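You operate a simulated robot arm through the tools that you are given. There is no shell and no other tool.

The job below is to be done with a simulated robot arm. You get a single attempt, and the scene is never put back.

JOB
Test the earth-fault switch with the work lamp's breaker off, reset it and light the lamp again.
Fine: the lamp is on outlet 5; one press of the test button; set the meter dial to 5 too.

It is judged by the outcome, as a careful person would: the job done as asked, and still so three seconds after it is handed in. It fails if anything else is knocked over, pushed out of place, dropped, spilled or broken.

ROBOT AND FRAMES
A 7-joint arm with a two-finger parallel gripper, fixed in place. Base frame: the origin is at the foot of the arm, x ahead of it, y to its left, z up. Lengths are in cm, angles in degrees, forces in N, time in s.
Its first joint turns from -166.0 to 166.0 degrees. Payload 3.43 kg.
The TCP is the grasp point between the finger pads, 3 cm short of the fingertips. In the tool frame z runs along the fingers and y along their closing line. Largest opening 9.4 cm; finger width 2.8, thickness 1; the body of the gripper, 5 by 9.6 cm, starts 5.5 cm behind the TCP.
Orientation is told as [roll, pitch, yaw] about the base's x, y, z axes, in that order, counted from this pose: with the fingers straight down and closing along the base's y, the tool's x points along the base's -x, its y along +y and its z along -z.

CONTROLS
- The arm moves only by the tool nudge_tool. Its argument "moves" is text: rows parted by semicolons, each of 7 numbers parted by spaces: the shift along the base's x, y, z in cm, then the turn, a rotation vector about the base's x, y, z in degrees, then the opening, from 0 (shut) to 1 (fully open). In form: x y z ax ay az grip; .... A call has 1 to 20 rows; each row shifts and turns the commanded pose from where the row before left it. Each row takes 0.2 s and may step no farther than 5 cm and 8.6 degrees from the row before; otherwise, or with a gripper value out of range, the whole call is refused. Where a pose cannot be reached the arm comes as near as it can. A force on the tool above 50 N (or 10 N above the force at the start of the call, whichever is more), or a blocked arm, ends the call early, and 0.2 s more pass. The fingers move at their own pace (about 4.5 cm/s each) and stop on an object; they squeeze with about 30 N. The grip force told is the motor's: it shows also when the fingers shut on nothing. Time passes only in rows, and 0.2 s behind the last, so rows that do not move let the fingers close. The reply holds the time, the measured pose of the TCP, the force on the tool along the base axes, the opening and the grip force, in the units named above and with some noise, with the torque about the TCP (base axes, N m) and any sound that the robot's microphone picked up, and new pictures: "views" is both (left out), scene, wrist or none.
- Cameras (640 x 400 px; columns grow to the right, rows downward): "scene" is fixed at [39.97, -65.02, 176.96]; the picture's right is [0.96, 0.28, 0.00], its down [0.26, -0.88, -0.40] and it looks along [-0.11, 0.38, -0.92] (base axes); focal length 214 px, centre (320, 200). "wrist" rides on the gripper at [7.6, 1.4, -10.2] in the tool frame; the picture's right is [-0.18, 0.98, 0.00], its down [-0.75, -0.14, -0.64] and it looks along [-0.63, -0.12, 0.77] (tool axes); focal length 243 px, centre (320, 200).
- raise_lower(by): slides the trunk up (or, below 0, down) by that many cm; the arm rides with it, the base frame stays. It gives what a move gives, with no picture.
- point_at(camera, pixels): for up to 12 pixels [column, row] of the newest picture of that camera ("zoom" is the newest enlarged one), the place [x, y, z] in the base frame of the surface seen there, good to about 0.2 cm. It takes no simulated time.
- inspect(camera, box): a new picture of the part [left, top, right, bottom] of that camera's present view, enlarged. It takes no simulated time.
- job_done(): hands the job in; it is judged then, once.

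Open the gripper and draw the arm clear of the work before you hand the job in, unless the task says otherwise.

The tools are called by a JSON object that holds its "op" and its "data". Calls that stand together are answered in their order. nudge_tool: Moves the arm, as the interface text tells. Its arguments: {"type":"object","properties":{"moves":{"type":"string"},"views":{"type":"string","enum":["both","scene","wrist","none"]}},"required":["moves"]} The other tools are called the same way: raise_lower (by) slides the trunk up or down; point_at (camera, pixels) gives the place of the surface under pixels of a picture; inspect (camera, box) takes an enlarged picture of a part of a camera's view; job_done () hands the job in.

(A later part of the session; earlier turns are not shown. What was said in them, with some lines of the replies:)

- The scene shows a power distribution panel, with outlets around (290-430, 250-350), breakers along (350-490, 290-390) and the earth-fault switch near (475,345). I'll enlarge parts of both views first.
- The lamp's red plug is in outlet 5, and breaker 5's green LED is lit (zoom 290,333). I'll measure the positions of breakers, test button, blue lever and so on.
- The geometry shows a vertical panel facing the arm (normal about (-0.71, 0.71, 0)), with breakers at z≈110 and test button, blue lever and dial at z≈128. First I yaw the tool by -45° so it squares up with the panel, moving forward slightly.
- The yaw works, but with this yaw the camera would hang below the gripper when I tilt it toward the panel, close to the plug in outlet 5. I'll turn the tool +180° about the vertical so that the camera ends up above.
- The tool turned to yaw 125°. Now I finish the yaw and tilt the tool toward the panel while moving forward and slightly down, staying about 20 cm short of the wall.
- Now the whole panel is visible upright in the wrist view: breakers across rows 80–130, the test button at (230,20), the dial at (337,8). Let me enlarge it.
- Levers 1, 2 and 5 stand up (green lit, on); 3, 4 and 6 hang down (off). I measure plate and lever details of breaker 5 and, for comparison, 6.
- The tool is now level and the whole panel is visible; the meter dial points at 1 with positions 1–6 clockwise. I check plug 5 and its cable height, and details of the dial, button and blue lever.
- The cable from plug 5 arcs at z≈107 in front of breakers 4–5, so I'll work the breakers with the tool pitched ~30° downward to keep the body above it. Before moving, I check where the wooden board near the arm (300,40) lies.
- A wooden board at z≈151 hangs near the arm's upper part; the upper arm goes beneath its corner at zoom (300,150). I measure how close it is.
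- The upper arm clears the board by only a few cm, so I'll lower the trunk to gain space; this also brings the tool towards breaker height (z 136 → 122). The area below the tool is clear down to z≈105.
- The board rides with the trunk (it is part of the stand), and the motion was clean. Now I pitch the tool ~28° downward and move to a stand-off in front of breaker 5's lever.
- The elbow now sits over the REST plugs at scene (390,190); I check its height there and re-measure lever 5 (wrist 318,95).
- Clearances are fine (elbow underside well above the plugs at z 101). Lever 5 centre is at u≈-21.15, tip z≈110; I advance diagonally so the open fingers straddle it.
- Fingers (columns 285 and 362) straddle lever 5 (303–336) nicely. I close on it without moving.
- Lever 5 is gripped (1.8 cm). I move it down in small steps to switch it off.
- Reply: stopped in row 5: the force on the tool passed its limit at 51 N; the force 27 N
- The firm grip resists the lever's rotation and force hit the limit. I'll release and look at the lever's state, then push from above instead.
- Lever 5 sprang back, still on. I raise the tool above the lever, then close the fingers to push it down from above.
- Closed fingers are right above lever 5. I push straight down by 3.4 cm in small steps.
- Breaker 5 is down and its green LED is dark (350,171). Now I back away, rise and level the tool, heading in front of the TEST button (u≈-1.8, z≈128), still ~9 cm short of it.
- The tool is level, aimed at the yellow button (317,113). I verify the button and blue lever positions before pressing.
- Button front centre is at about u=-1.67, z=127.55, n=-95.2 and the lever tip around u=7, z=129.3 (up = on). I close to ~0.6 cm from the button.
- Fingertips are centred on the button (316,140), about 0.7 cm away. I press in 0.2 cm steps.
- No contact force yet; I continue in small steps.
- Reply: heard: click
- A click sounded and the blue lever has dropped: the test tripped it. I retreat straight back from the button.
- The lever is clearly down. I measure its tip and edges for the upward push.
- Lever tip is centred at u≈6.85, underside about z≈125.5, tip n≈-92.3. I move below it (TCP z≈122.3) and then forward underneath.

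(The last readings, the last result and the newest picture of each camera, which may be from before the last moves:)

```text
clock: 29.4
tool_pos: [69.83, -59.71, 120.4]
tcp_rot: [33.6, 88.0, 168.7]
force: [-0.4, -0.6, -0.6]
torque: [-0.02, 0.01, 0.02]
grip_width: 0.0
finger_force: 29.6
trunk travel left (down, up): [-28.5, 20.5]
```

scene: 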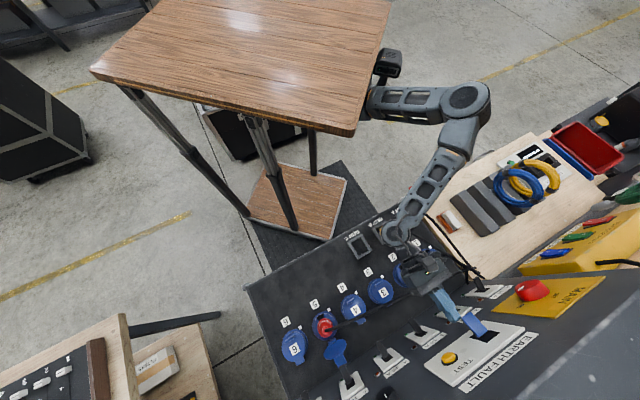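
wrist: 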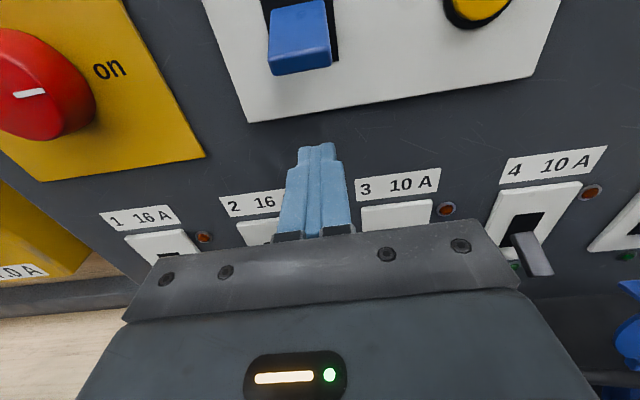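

The measured z (120.4) lags the commanded 122.3; I let it settle to check.

{"op": "nudge_tool", "data": {"moves": "0 0 0 0 0 0 0; 0 0 0 0 0 0 0; 0 0 0 0 0 0 0", "views": "wrist"}}

{"op": "point_at", "data": {"camera": "wrist", "pixels": [[316, 150], [300, 66], [275, 72], [328, 62], [300, 50], [318, 165]]}}

```text
clock: 30.2
tool_pos: [69.5, -59.7, 120.21]
tcp_rot: [24.0, 88.1, 159.1]
force: [0.1, 0.4, 0.1]
torque: [-0.04, 0.0, 0.0]
grip_width: 0.0
finger_force: 29.7
trunk travel left (down, up): [-28.5, 20.5]
```

wrist: 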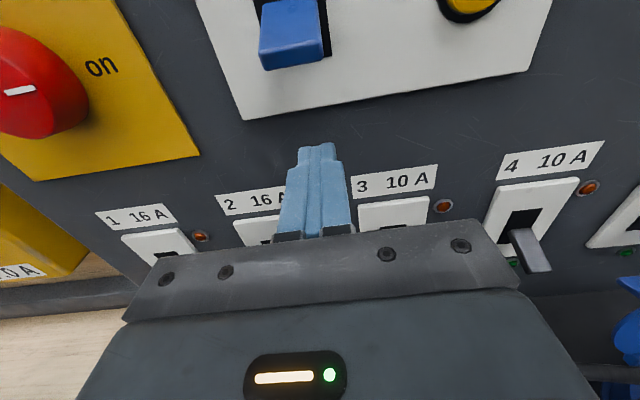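

```text
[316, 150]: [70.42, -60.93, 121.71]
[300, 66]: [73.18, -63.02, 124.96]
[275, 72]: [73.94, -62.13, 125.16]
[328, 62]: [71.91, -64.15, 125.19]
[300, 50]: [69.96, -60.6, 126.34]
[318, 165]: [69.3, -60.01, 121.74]
```

The arm holds about 2 cm low at this pose (near some joint limit). I raise in small steps and watch the response, as the fingers are directly beneath the lever.

{"op": "nudge_tool", "data": {"moves": "0 0 0.5 0 0 0 0; 0 0 0.5 0 0 0 0; 0 0 0.5 0 0 0 0; 0 0 0.5 0 0 0 0; 0 0 0 0 0 0 0", "views": "wrist"}}

```text
clock: 31.4
tool_pos: [69.45, -59.87, 124.13]
tcp_rot: [18.3, 89.7, 153.4]
force: [-0.6, -0.5, 0.0]
torque: [-0.01, -0.02, 0.02]
grip_width: 0.0
finger_force: 30.2
trunk travel left (down, up): [-28.5, 20.5]
```

wrist: 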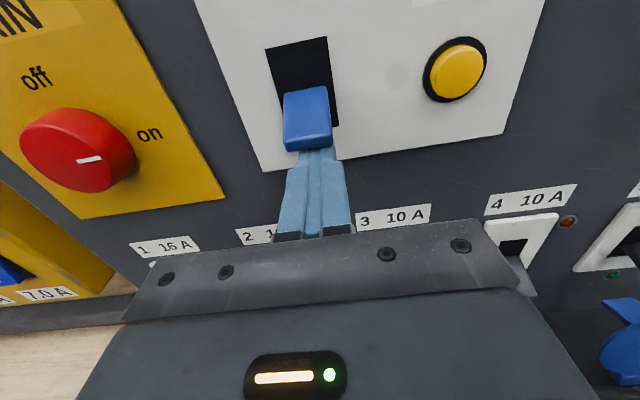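

Now it tracks accurately (z 124.1) and the fingers are right under the lever (310,150). I push up 3 cm in small steps.

{"op": "nudge_tool", "data": {"moves": "0 0 0.4 0 0 0 0; 0 0 0.4 0 0 0 0; 0 0 0.4 0 0 0 0; 0 0 0.4 0 0 0 0; 0 0 0.4 0 0 0 0; 0 0 0.4 0 0 0 0; 0 0 0.3 0 0 0 0; 0 0 0.3 0 0 0 0; 0 0 0 0 0 0 0", "views": "wrist"}}

{"op": "inspect", "data": {"camera": "scene", "box": [320, 260, 560, 400]}}

```text
clock: 33.4
tool_pos: [69.58, -59.87, 126.6]
tcp_rot: [1.6, 89.2, 136.4]
force: [-14.1, 15.0, -33.8]
torque: [0.59, 0.46, 0.28]
grip_width: 0.0
finger_force: 30.2
trunk travel left (down, up): [-28.5, 20.5]
```

wrist: 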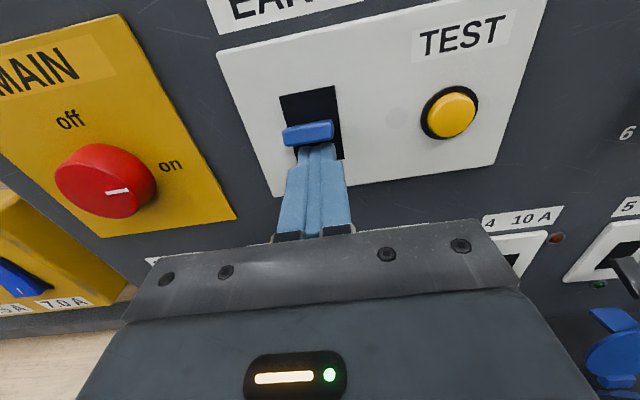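

```text
2.67 times, centred on (440, 330) of scene
```

zoom: 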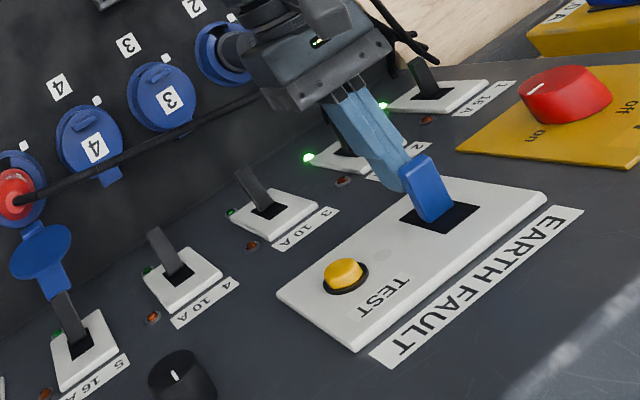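

The lever is up and breakers 1 and 2 are lit green again (scene zoom 383,105 and 307,157). I drop 1 cm to release pressure, then back straight out.

{"op": "nudge_tool", "data": {"moves": "0 0 -0.6 0 0 0 0; 0 0 -0.6 0 0 0 0; -2 2 0 0 0 0 0; -2 2 0 0 0 0 0; -2 2 0 0 0 0 0; 0 0 0 0 0 0 0"}}

{"op": "inspect", "data": {"camera": "wrist", "box": [160, 20, 480, 220]}}

```text
clock: 34.8
tool_pos: [63.37, -53.72, 125.85]
tcp_rot: [16.5, 89.7, 151.4]
force: [-0.4, -0.1, 0.1]
torque: [-0.03, -0.01, 0.0]
grip_width: 0.01
finger_force: 30.2
trunk travel left (down, up): [-28.5, 20.5]
```

scene: 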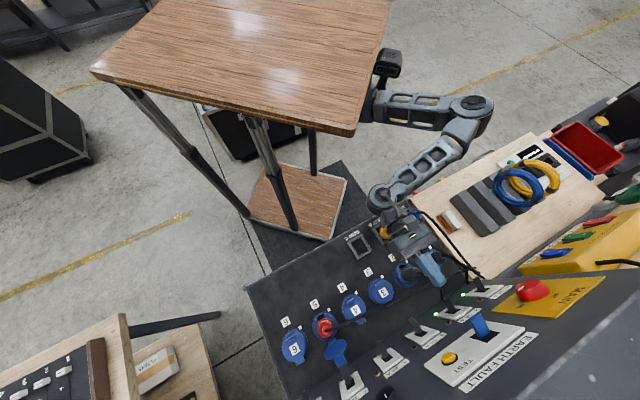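
wrist: 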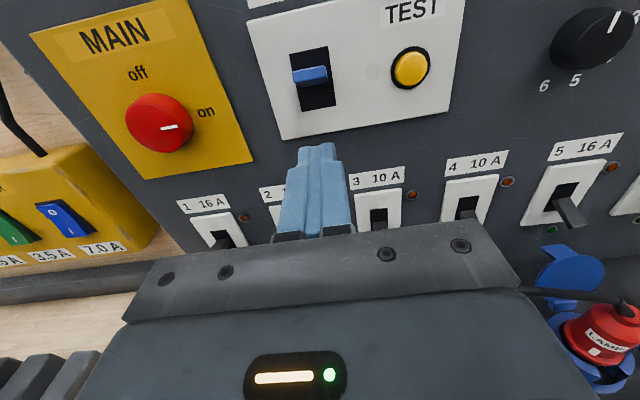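

```text
2.00 times, centred on (320, 120) of wrist
```

zoom: 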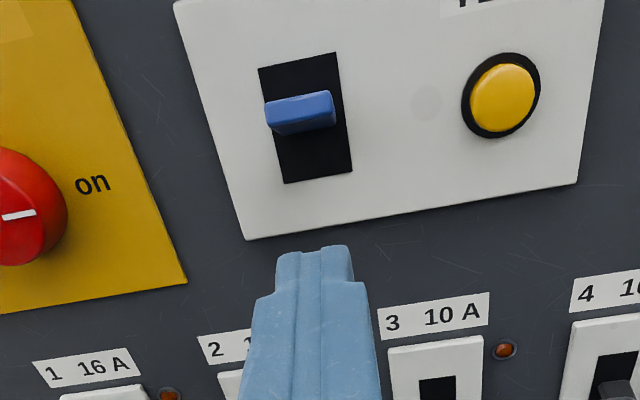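

The earth-fault lever is up again and outputs are live. Now I go back to breaker 5, pitching the tool 45° down so the body clears the plug and cable when the fingers go under the lever.

{"op": "nudge_tool", "data": {"moves": "-2.83 -2.83 0 5.3 5.3 0 0; -2.83 -2.83 0 5.3 5.3 0 0; -2.83 -2.83 -1.5 5.3 5.3 0 0; -2.83 -2.83 -2 5.3 5.3 0 0; -2.83 -2.83 -2.5 5.3 5.3 0 0; -2.83 -2.83 -2.9 5.3 5.3 0 0; -2.83 -2.83 -2.9 0 0 0 0; 0 0 0 0 0 0 0; 0 0 0 0 0 0 0"}}

```text
clock: 36.8
tool_pos: [43.46, -73.47, 114.64]
tcp_rot: [0.1, 44.8, 135.0]
force: [0.5, 0.0, -0.6]
torque: [0.01, 0.07, -0.02]
grip_width: 0.0
finger_force: 29.9
trunk travel left (down, up): [-28.5, 20.5]
```

scene: 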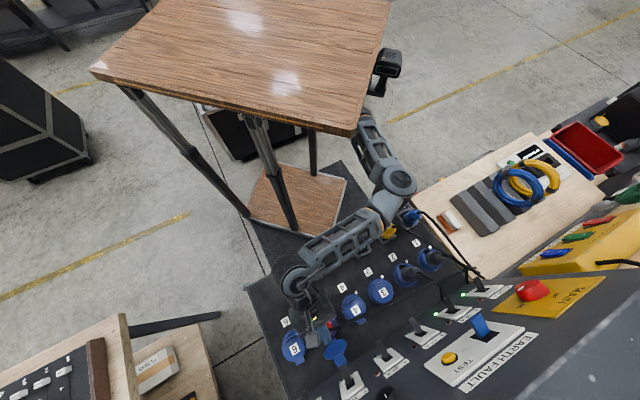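
wrist: 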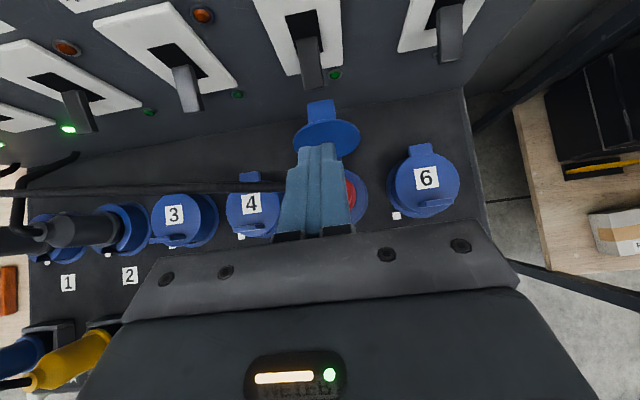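

The tool is pitched 45° down in front of breaker 5. I measure the off-lever tip, the open flap of outlet 5 (325,125) and the cable.

{"op": "point_at", "data": {"camera": "wrist", "pixels": [[312, 65], [313, 85], [303, 80], [321, 78], [320, 105], [330, 125], [350, 135], [318, 120], [240, 185], [270, 185], [180, 190], [350, 190]]}}

{"op": "inspect", "data": {"camera": "wrist", "box": [200, 0, 440, 150]}}

```text
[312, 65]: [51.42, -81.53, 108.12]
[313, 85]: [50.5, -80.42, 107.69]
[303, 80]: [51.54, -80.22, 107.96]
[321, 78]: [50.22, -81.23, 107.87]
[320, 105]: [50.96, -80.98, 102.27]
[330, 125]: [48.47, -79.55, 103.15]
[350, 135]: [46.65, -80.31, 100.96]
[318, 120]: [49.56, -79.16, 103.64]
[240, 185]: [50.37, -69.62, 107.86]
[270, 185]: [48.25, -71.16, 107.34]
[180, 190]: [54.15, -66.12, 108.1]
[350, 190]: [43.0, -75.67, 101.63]
```

```text
2.67 times, centred on (320, 75) of wrist
```

zoom: 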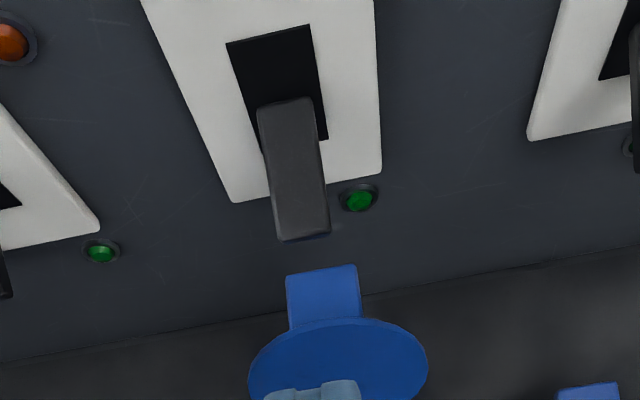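

The flap (top z≈103.6) and lever underside (≈106.9) leave too little room for pushing from below, so I'll instead grip the lever and swing it up along its own arc, rotating the tool with it (pivot ≈ n -97, z 108.6). First: pitch back to 30°, open, and straddle the lever.

{"op": "nudge_tool", "data": {"moves": "0 0 0 -5.3 -5.3 0 0.45; 0 0 0 -5.3 -5.3 0 0.45; 0 0 0 0 0 0 0.45; 1.64 -1.6 -1.6 0 0 0 0.45; 1.64 -1.6 -1.6 0 0 0 0.45; 1.64 -1.6 -1.6 0 0 0 0.45; 1.64 -1.6 -1.6 0 0 0 0.45; 0 0 0 0 0 0 0.45", "views": "wrist"}}

```text
clock: 38.6
tool_pos: [50.24, -79.83, 107.78]
tcp_rot: [0.1, 59.8, 135.1]
force: [-0.1, -0.8, 0.1]
torque: [-0.01, 0.02, -0.01]
grip_width: 4.23
finger_force: 0.0
trunk travel left (down, up): [-28.5, 20.5]
```

wrist: 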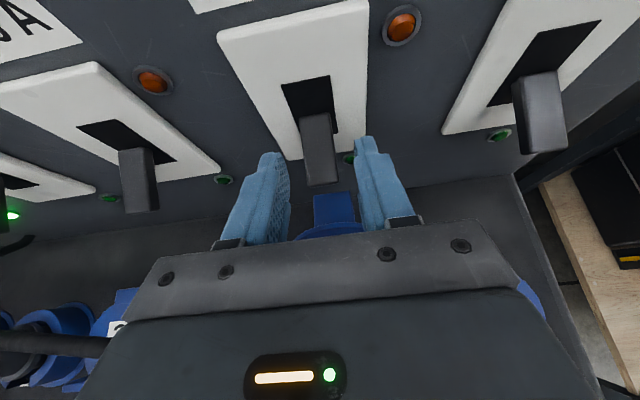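

Fingers straddle lever 5 (lever columns 303–337 between pads at ~288 and 358). I nudge slightly and close.

{"op": "nudge_tool", "data": {"moves": "-0.1 -0.1 0.3 0 0 0 0.45; 0 0 0 0 0 0 0; 0 0 0 0 0 0 0; 0 0 0 0 0 0 0; 0 0 0 0 0 0 0", "views": "wrist"}}

```text
clock: 39.8
tool_pos: [50.13, -79.92, 107.98]
tcp_rot: [0.1, 59.8, 135.1]
force: [0.8, 1.0, 0.5]
torque: [0.02, -0.02, -0.04]
grip_width: 1.77
finger_force: 45.3
trunk travel left (down, up): [-28.5, 20.5]
```

wrist: 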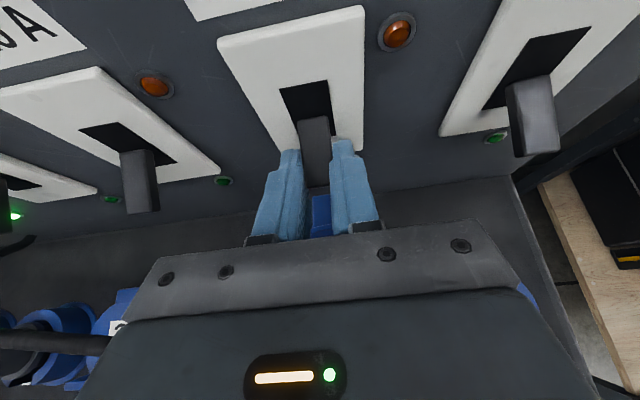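

Gripped. Now I swing upward along the arc, 4° per row, 24° total.

{"op": "nudge_tool", "data": {"moves": "-0.01 0.01 0.36 2.83 2.83 0 0; 0.01 -0.01 0.36 2.83 2.83 0 0; 0.03 -0.03 0.36 2.83 2.83 0 0; 0.045 -0.045 0.36 2.83 2.83 0 0; 0.06 -0.06 0.35 2.83 2.83 0 0; 0.08 -0.08 0.345 2.83 2.83 0 0; 0 0 0 0 0 0 0"}}

```text
clock: 41.4
tool_pos: [50.28, -80.2, 110.0]
tcp_rot: [0.0, 35.4, 135.1]
force: [-4.7, 7.0, -22.9]
torque: [0.69, 0.82, -0.04]
grip_width: 1.75
finger_force: 44.9
trunk travel left (down, up): [-28.5, 20.5]
```

scene: 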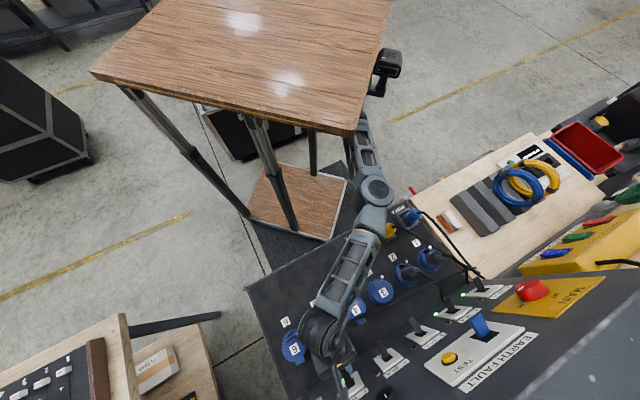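
wrist: 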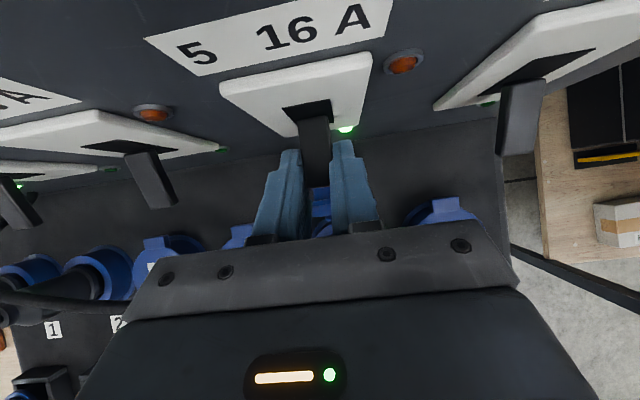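

Breaker 5's green LED is lit (345,128). I open the fingers and check that the lever stays up.

{"op": "nudge_tool", "data": {"moves": "0 0 0 0 0 0 0.2; 0 0 0 0 0 0 0.45; 0 0 0 0 0 0 0.45; 0 0 0 0 0 0 0.45", "views": "wrist"}}

{"op": "inspect", "data": {"camera": "wrist", "box": [200, 20, 440, 220]}}

```text
clock: 42.4
tool_pos: [50.2, -80.07, 110.2]
tcp_rot: [0.0, 35.9, 135.1]
force: [-0.7, -0.5, 0.2]
torque: [-0.03, -0.01, 0.0]
grip_width: 4.21
finger_force: 0.1
trunk travel left (down, up): [-28.5, 20.5]
```

wrist: 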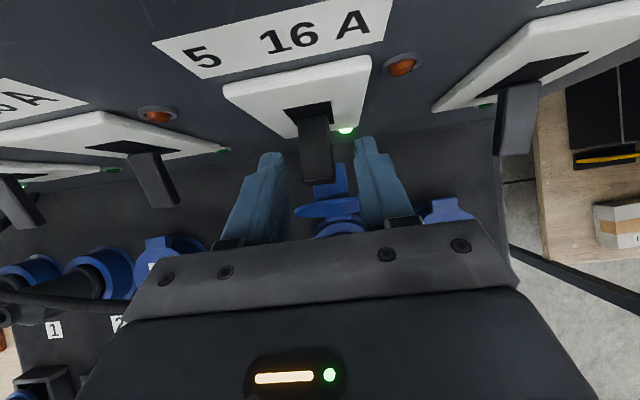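

```text
2.00 times, centred on (320, 120) of wrist
```

zoom: 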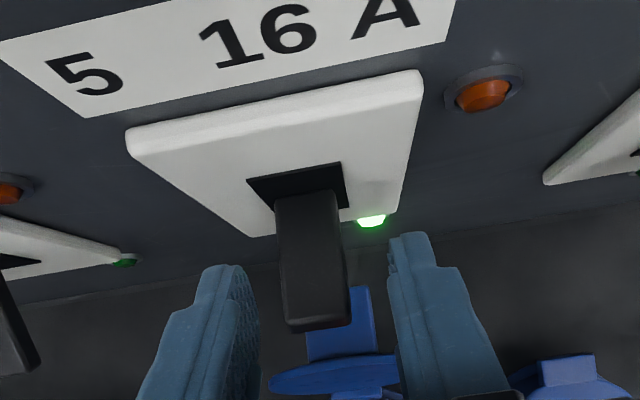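

Breaker 5 stays on. Now the meter dial: I back out, rise and level the tool in front of the knob (u≈-15, z≈127.5).

{"op": "nudge_tool", "data": {"moves": "-1.6 1.6 0.8 0 0 0 0.45; -2.2 2.2 1.8 0 0 0 0.45; -2.2 2.2 2.5 0 0 0 0.45; 0.59 0.59 1.75 -5.45 -5.45 0 0.6; 0.59 0.59 1.75 -5.45 -5.45 0 0.6; 0.59 0.59 1.75 -5.45 -5.45 0 0.6; 0.59 0.59 1.75 -5.45 -5.45 0 0.6; 0.59 0.59 1.75 -5.45 -5.45 0 0.6; 0.59 0.59 1.75 -5.45 -5.45 0 0.6; 0.59 0.59 1.75 -5.45 -5.45 0 0.6; 0 0 0 0 0 0 0.6; 0 0 0 0 0 0 0.6"}}

{"op": "inspect", "data": {"camera": "wrist", "box": [220, 20, 420, 170]}}

```text
clock: 45.0
tool_pos: [48.36, -69.99, 127.53]
tcp_rot: [14.0, 89.7, 149.0]
force: [0.4, 0.0, 0.2]
torque: [0.01, 0.02, 0.0]
grip_width: 5.66
finger_force: 0.0
trunk travel left (down, up): [-28.5, 20.5]
```

scene: 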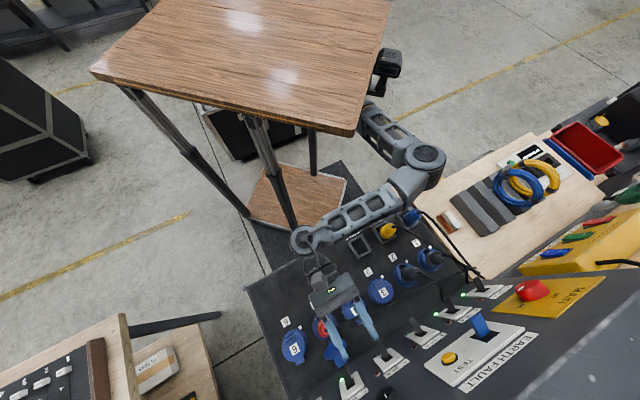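
wrist: 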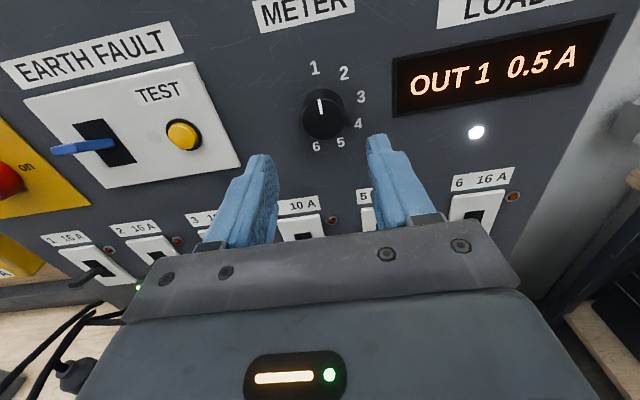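

```text
2.67 times, centred on (320, 95) of wrist
```

zoom: 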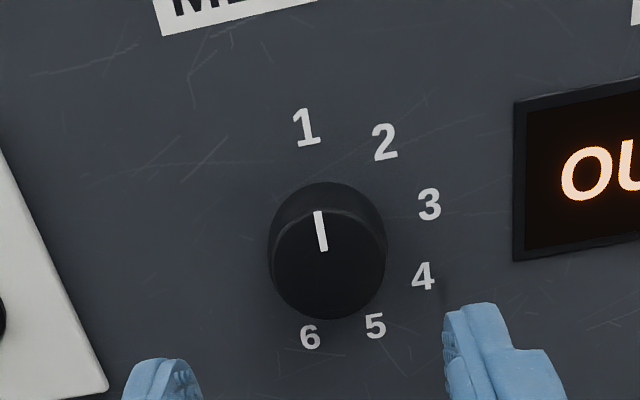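

I measure the dial labels, the knob's rim and its pointer.

{"op": "point_at", "data": {"camera": "zoom", "pixels": [[307, 128], [385, 142], [429, 204], [423, 276], [376, 326], [310, 337], [317, 213], [324, 250], [328, 265], [278, 260], [380, 265], [328, 312]]}}

```text
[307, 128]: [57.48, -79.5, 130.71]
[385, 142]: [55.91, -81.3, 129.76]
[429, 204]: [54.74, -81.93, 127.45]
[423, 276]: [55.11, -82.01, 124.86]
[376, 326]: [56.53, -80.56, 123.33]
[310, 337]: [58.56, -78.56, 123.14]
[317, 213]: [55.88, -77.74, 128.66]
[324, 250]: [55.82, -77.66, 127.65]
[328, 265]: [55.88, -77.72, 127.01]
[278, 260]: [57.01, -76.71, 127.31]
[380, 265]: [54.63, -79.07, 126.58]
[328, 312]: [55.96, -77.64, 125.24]
```

Labels lie 40° apart around the knob centre (u≈-15.5, z≈126.95), so 1→5 is 160° clockwise. I align and pre-roll the gripper 80° counter-clockwise, so one grip can turn it through ±80°.

{"op": "nudge_tool", "data": {"moves": "-0.14 -0.14 -0.55 -5.66 5.66 0 0.6; 0 0 0 -5.66 5.66 0 0.6; 0 0 0 -5.66 5.66 0 0.6; 0 0 0 -5.66 5.66 0 0.6; 0 0 0 -5.66 5.66 0 0.6; 0 0 0 -5.66 5.66 0 0.6; 0 0 0 -5.66 5.66 0 0.6; 0 0 0 -5.66 5.66 0 0.6; 0 0 0 -5.66 5.66 0 0.6; 0 0 0 -5.66 5.66 0 0.6; 0 0 0 0 0 0 0.6; 0 0 0 0 0 0 0.6"}}

```text
clock: 47.6
tool_pos: [48.54, -70.16, 127.15]
tcp_rot: [89.6, 10.1, -135.3]
force: [0.1, -0.1, 0.0]
torque: [0.0, -0.02, 0.01]
grip_width: 5.63
finger_force: 0.1
trunk travel left (down, up): [-28.5, 20.5]
```

scene: 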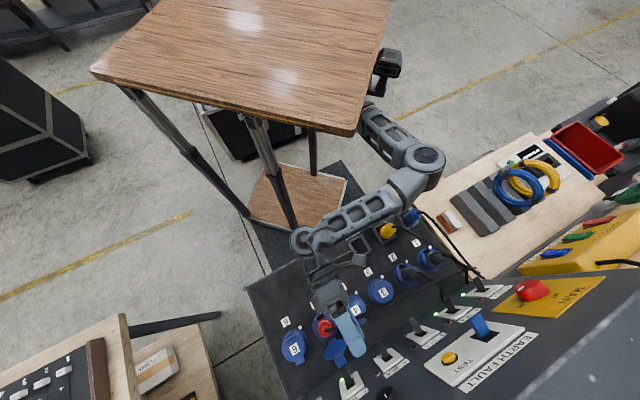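
wrist: 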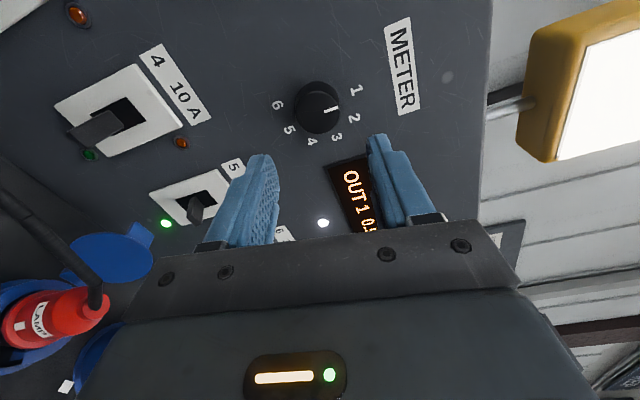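

Rolled -80° fine; the lamp (upper right) is lit. I re-measure the knob face from this view to fine-align.

{"op": "point_at", "data": {"camera": "wrist", "pixels": [[320, 110], [301, 110], [338, 112], [320, 92], [318, 127], [322, 104]]}}

{"op": "inspect", "data": {"camera": "wrist", "box": [260, 70, 380, 150]}}

```text
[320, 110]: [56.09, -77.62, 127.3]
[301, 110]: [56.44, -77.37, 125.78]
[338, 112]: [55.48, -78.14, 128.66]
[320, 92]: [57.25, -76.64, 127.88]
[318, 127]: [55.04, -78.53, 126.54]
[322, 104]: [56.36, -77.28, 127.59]
```

```text
5.00 times, centred on (320, 110) of wrist
```

zoom: 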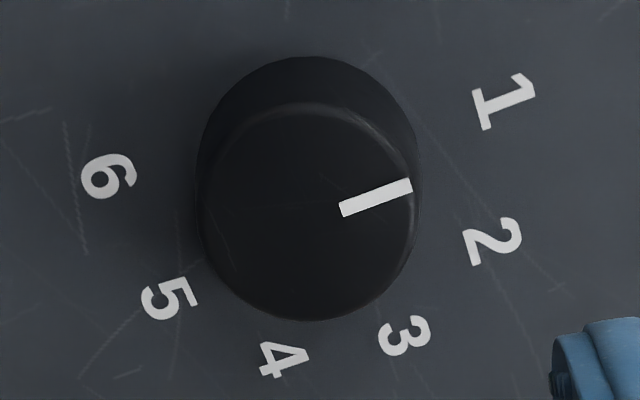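

Knob centre ≈ (u -15.45, z 127.0). I approach so the fingertips surround the knob without touching the wall.

{"op": "nudge_tool", "data": {"moves": "2.05 -2.25 -0.1 0 0 0 0.6; 2.15 -2.15 0 0 0 0 0.6; 1.4 -1.4 0 0 0 0 0.6; 0.7 -0.7 0 0 0 0 0.6; 0 0 0 0 0 0 0.6"}}

{"op": "inspect", "data": {"camera": "wrist", "box": [200, 60, 440, 240]}}

```text
clock: 48.8
tool_pos: [54.64, -76.76, 126.92]
tcp_rot: [89.7, 10.0, -135.3]
force: [0.0, -0.1, -0.3]
torque: [0.01, -0.01, 0.01]
grip_width: 5.66
finger_force: 0.0
trunk travel left (down, up): [-28.5, 20.5]
```

scene: 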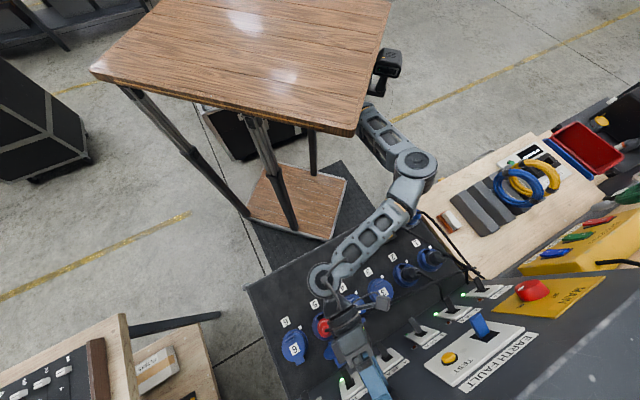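
wrist: 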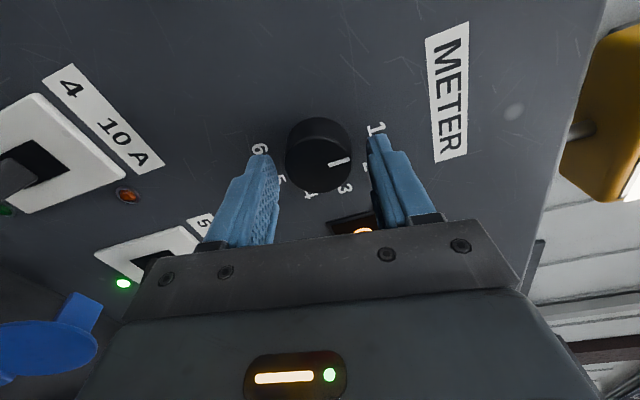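

```text
2.22 times, centred on (320, 150) of wrist
```

zoom: 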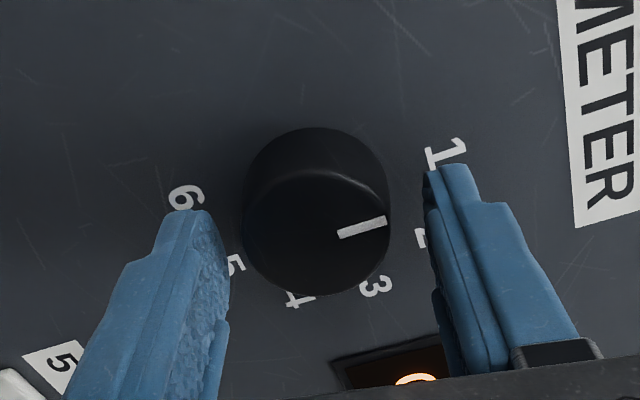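

Fingers bracket the knob. I advance 0.4 cm more and close on it.

{"op": "nudge_tool", "data": {"moves": "0.33 -0.23 0 0 0 0 0.6; 0 0 0 0 0 0 0; 0 0 0 0 0 0 0; 0 0 0 0 0 0 0; 0 0 0 0 0 0 0", "views": "wrist"}}

```text
clock: 50.0
tool_pos: [54.96, -77.04, 126.86]
tcp_rot: [89.7, 10.0, -135.2]
force: [0.1, 1.7, -5.9]
torque: [0.2, 0.07, 0.1]
grip_width: 4.02
finger_force: 45.8
trunk travel left (down, up): [-28.5, 20.5]
```

wrist: 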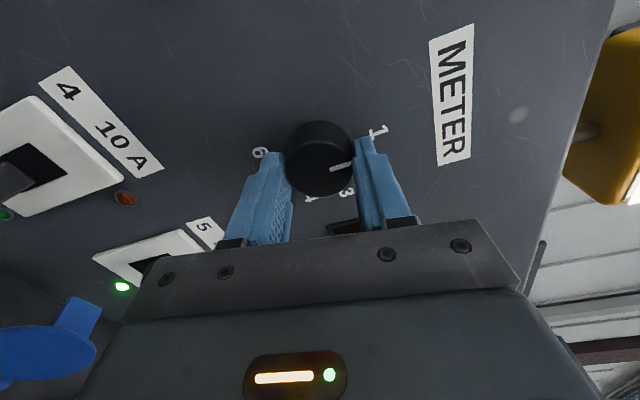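

Knob gripped (4.0 cm), small side load only. I turn 40° clockwise first and check.

{"op": "nudge_tool", "data": {"moves": "0 0 -0.1 2.83 -2.83 0 0; 0 0 0 4 -4 0 0; 0 0 0 4 -4 0 0; 0 0 0 4 -4 0 0; 0 0 0 4 -4 0 0; 0 0 0 4 -4 0 0; 0 0 0 4 -4 0 0; 0 0 0 1.45 -1.45 0 0; 0 0 0 0 0 0 0", "views": "wrist"}}

```text
clock: 52.0
tool_pos: [55.15, -77.03, 126.7]
tcp_rot: [89.5, 50.0, -135.6]
force: [-6.9, 11.6, -18.0]
torque: [0.24, 0.28, 0.62]
grip_width: 4.0
finger_force: 44.9
trunk travel left (down, up): [-28.5, 20.5]
```

wrist: 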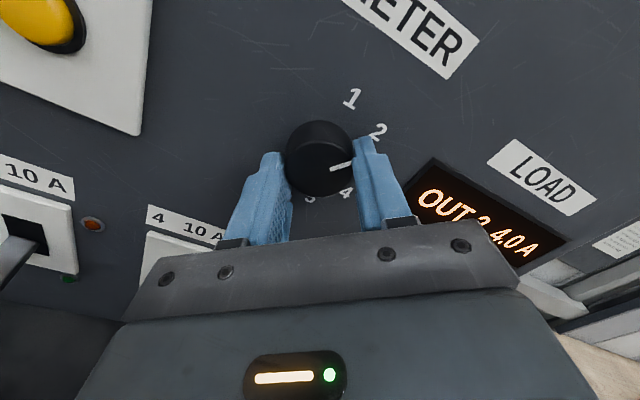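

Display now reads OUT 2. I continue another 40°, lowering by 0.15 cm to ease the vertical load.

{"op": "nudge_tool", "data": {"moves": "0 0 -0.15 4 -4 0 0; -0.05 0.05 0 4 -4 0 0; 0 0 0 4 -4 0 0; 0 0 0 4 -4 0 0; 0 0 0 4 -4 0 0; 0 0 0 4 -4 0 0; 0 0 0 4 -4 0 0; 0 0 0 0.28 -0.28 0 0; 0 0 0 0 0 0 0", "views": "wrist"}}

```text
clock: 54.0
tool_pos: [55.06, -76.91, 126.57]
tcp_rot: [16.4, 89.6, 151.5]
force: [1.5, 12.6, -14.2]
torque: [-0.02, -0.07, 0.46]
grip_width: 4.04
finger_force: 44.8
trunk travel left (down, up): [-28.5, 20.5]
```

wrist: 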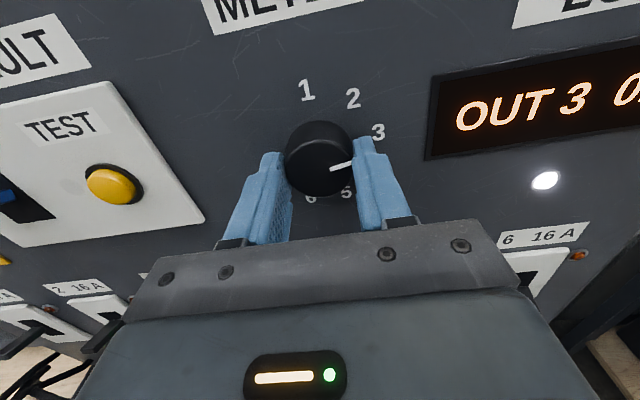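

Display reads OUT 3. I open, roll back 80° counter-clockwise around the knob without touching it, to regrip for the second half.

{"op": "nudge_tool", "data": {"moves": "0 0 0 0 0 0 0.65; 0 0 0 0 0 0 0.65; -0.1 0.1 0.2 -5.66 5.66 0 0.65; 0 0 0 -5.66 5.66 0 0.65; 0 0 0 -5.66 5.66 0 0.65; 0 0 0 -5.66 5.66 0 0.65; 0 0 0 -5.66 5.66 0 0.65; 0 0 0 -5.66 5.66 0 0.65; 0 0 0 -5.66 5.66 0 0.65; 0 0 0 -5.66 5.66 0 0.65; 0 0 0 -5.66 5.66 0 0.65; 0 0 0 -5.66 5.66 0 0.65; 0 0 0 0 0 0 0.65; 0 0 0 0 0 0 0.65", "views": "wrist"}}

```text
clock: 57.0
tool_pos: [54.79, -76.74, 126.95]
tcp_rot: [89.8, 10.0, -135.2]
force: [0.0, 0.0, -0.1]
torque: [0.01, -0.01, -0.01]
grip_width: 6.1
finger_force: 0.1
trunk travel left (down, up): [-28.5, 20.5]
```

wrist: 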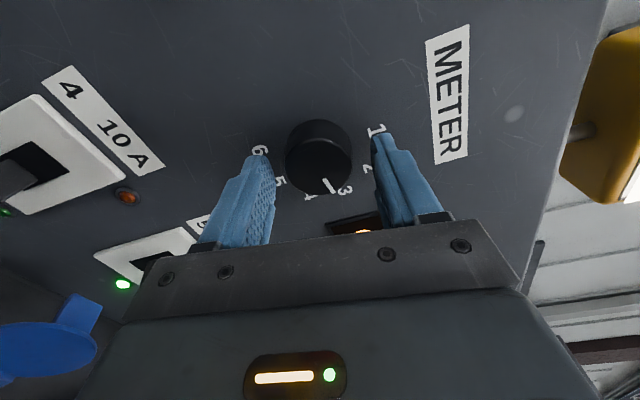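

Pointer is at 3. I lower 0.2 cm to centre better, and close again.

{"op": "nudge_tool", "data": {"moves": "0.1 -0.1 -0.2 0 0 0 0.65; 0 0 0 0 0 0 0; 0 0 0 0 0 0 0; 0 0 0 0 0 0 0; 0 0 0 0 0 0 0", "views": "none"}}

```text
clock: 58.2
tool_pos: [54.92, -77.03, 126.86]
tcp_rot: [89.7, 10.0, -135.2]
force: [2.1, -5.9, 8.7]
torque: [-0.17, -0.18, -0.23]
grip_width: 4.07
finger_force: 45.2
trunk travel left (down, up): [-28.5, 20.5]
```

Gripped again. I turn 40° clockwise (3 → 4), raising 0.1 cm.

{"op": "nudge_tool", "data": {"moves": "0 0 0.1 4 -4 0 0; 0 0 0 4 -4 0 0; 0 0 0 4 -4 0 0; 0 0 0 4 -4 0 0; 0 0 0 4 -4 0 0; 0 0 0 4 -4 0 0; 0 0 0 4 -4 0 0; 0 0 0 0.28 -0.28 0 0; 0 0 0 0 0 0 0", "views": "wrist"}}

```text
clock: 60.2
tool_pos: [54.9, -76.89, 126.72]
tcp_rot: [89.5, 49.8, -135.4]
force: [3.6, -4.8, 4.2]
torque: [0.27, 0.25, -0.39]
grip_width: 4.06
finger_force: 44.9
trunk travel left (down, up): [-28.5, 20.5]
```

wrist: 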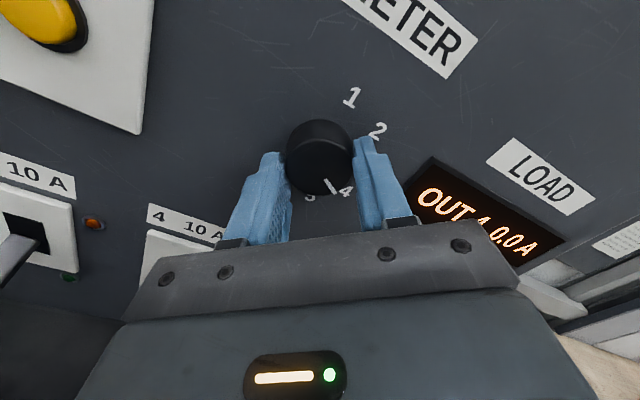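

Display reads OUT 4. Another 40° clockwise to reach 5.

{"op": "nudge_tool", "data": {"moves": "0 0 0 4 -4 0 0; 0 0 0 4 -4 0 0; 0 0 0 4 -4 0 0; 0 0 0 4 -4 0 0; 0 0 0 4 -4 0 0; 0 0 0 4 -4 0 0; 0 0 0 4 -4 0 0; 0 0 0 0.28 -0.28 0 0; 0 0 0 0 0 0 0", "views": "wrist"}}

```text
clock: 62.2
tool_pos: [54.92, -76.8, 126.66]
tcp_rot: [16.2, 89.5, 151.2]
force: [-9.7, 39.7, -25.0]
torque: [0.63, 0.72, 0.91]
grip_width: 4.06
finger_force: 44.6
trunk travel left (down, up): [-28.5, 20.5]
```

wrist: 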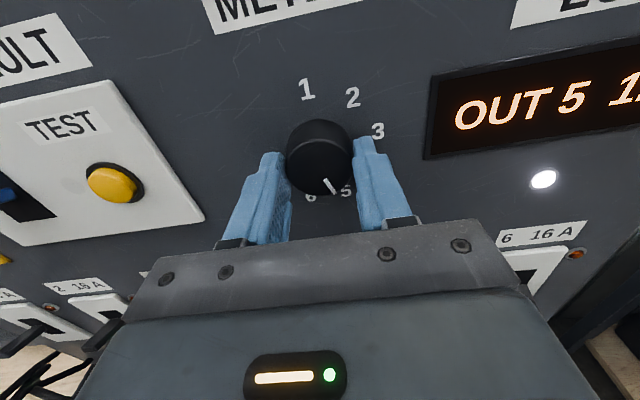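

Display reads OUT 5. I open the fingers and back straight out.

{"op": "nudge_tool", "data": {"moves": "0 0 0 0 0 0 0.65; 0 0 0 0 0 0 0.65; 0 0 0 0 0 0 0.65; -1.5 1.5 0 0 0 0 0.65; -2.5 2.5 0 0 0 0 0.65; -2.5 2.5 0 0 0 0 0.65; 0 0 0 0 0 0 0.65"}}

{"op": "inspect", "data": {"camera": "wrist", "box": [0, 0, 640, 260]}}

{"op": "inspect", "data": {"camera": "scene", "box": [240, 200, 560, 400]}}

```text
clock: 63.8
tool_pos: [48.43, -70.58, 126.99]
tcp_rot: [30.5, 89.7, 165.4]
force: [-0.4, 0.6, -0.3]
torque: [-0.04, 0.03, -0.03]
grip_width: 6.09
finger_force: 0.1
trunk travel left (down, up): [-28.5, 20.5]
```

scene: 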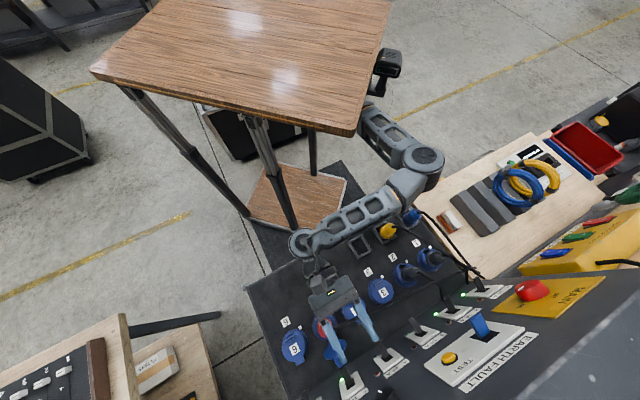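
wrist: 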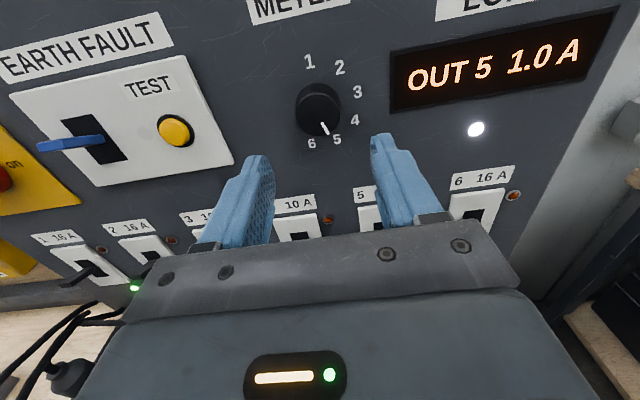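

```text
1.00 times, centred on (320, 130) of wrist (not enlarged: the box is as wide or as high as the picture)
```

zoom: 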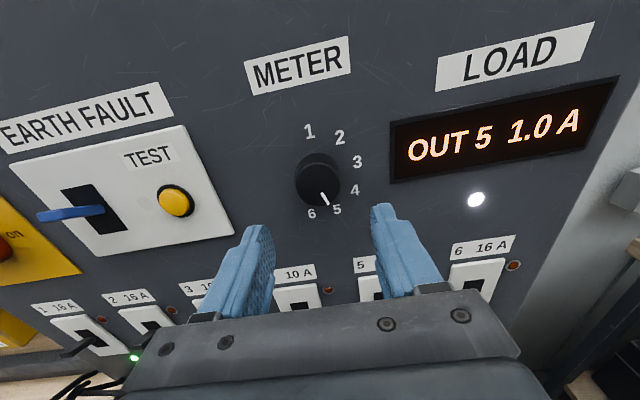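

```text
2.00 times, centred on (400, 300) of scene
```

zoom: 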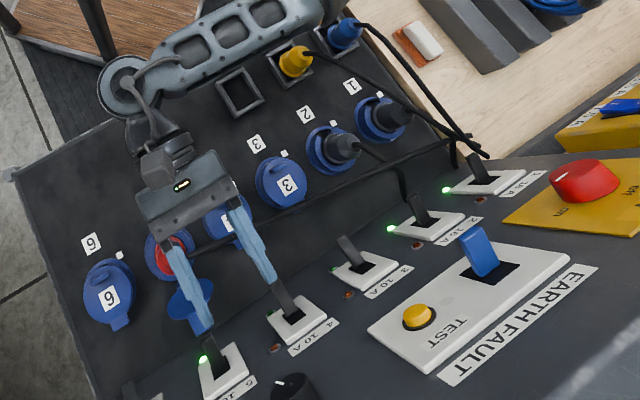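

OUT 5 shows 1.0 A, breakers 1, 2 and 5 are lit, the blue lever is up. I draw the arm clear, back toward the base, and open fully.

{"op": "nudge_tool", "data": {"moves": "-2.4 3 1 0 0 0 1; -2.4 3 1 0 0 0 1; -2.4 3 1 0 0 0 1; -2.4 3 1 0 0 0 1; 0 1.5 1 0 0 0 1; 0 0 0 0 0 0 1; 0 0 0 0 0 0 1"}}

{"op": "inspect", "data": {"camera": "wrist", "box": [160, 20, 520, 245]}}

{"op": "inspect", "data": {"camera": "scene", "box": [240, 200, 560, 400]}}

```text
clock: 65.4
tool_pos: [38.82, -57.01, 131.84]
tcp_rot: [30.4, 89.5, 165.5]
force: [1.1, 0.6, 0.1]
torque: [-0.01, 0.0, -0.01]
grip_width: 9.4
finger_force: 0.1
trunk travel left (down, up): [-28.5, 20.5]
```

scene: 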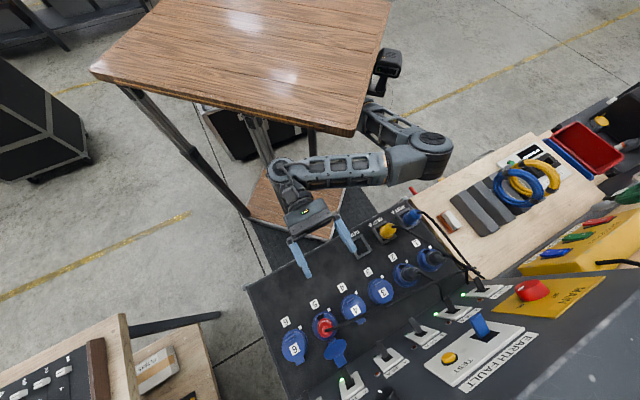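
wrist: 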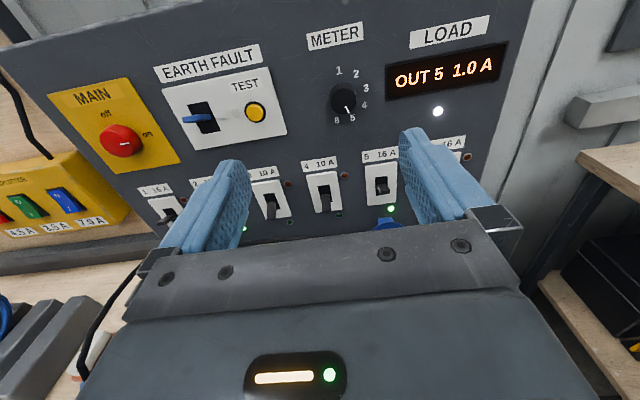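

```text
1.78 times, centred on (340, 132) of wrist
```

zoom: 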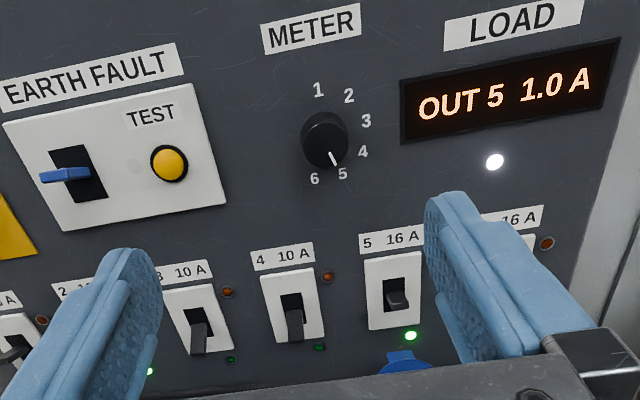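

```text
2.00 times, centred on (400, 300) of scene
```

zoom: 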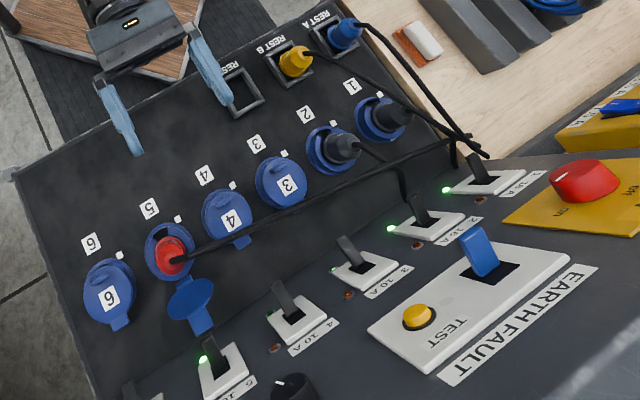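

Everything matches the job: the earth-fault lever is up, breaker 5 is on, the dial points to 5, the display reads "OUT 5 1.0 A", and plugs and cables look undisturbed. The arm is clear and open, so I hand in.

{"op": "job_done", "data": {}}

```text
The job is handed in.
```

The earth-fault test is done and the lamp is lit again. I handed the job in with the arm drawn clear and the gripper open.

- **Breaker 5 off:** my first try, gripping the lever, hit the force limit and the lever sprang back. Pushing it down from above switched it off.
- **Test:** I pressed the test button once. There was a click and the blue earth-fault lever dropped.
- **Reset:** I pushed the blue lever back up, and breakers 1 and 2 showed green again.
- **Lamp on:** I raised breaker 5, its green light came on, and the wrist camera showed the lamp lit.
- **Meter dial:** it now points to 5, and the display reads "OUT 5 1.0 A".

In the last pictures breakers 1, 2 and 5 were lit, 3 and 4 were still off, and the plugs and cables looked undisturbed. I never touched breaker 6, but the gripper hid it in that last check.
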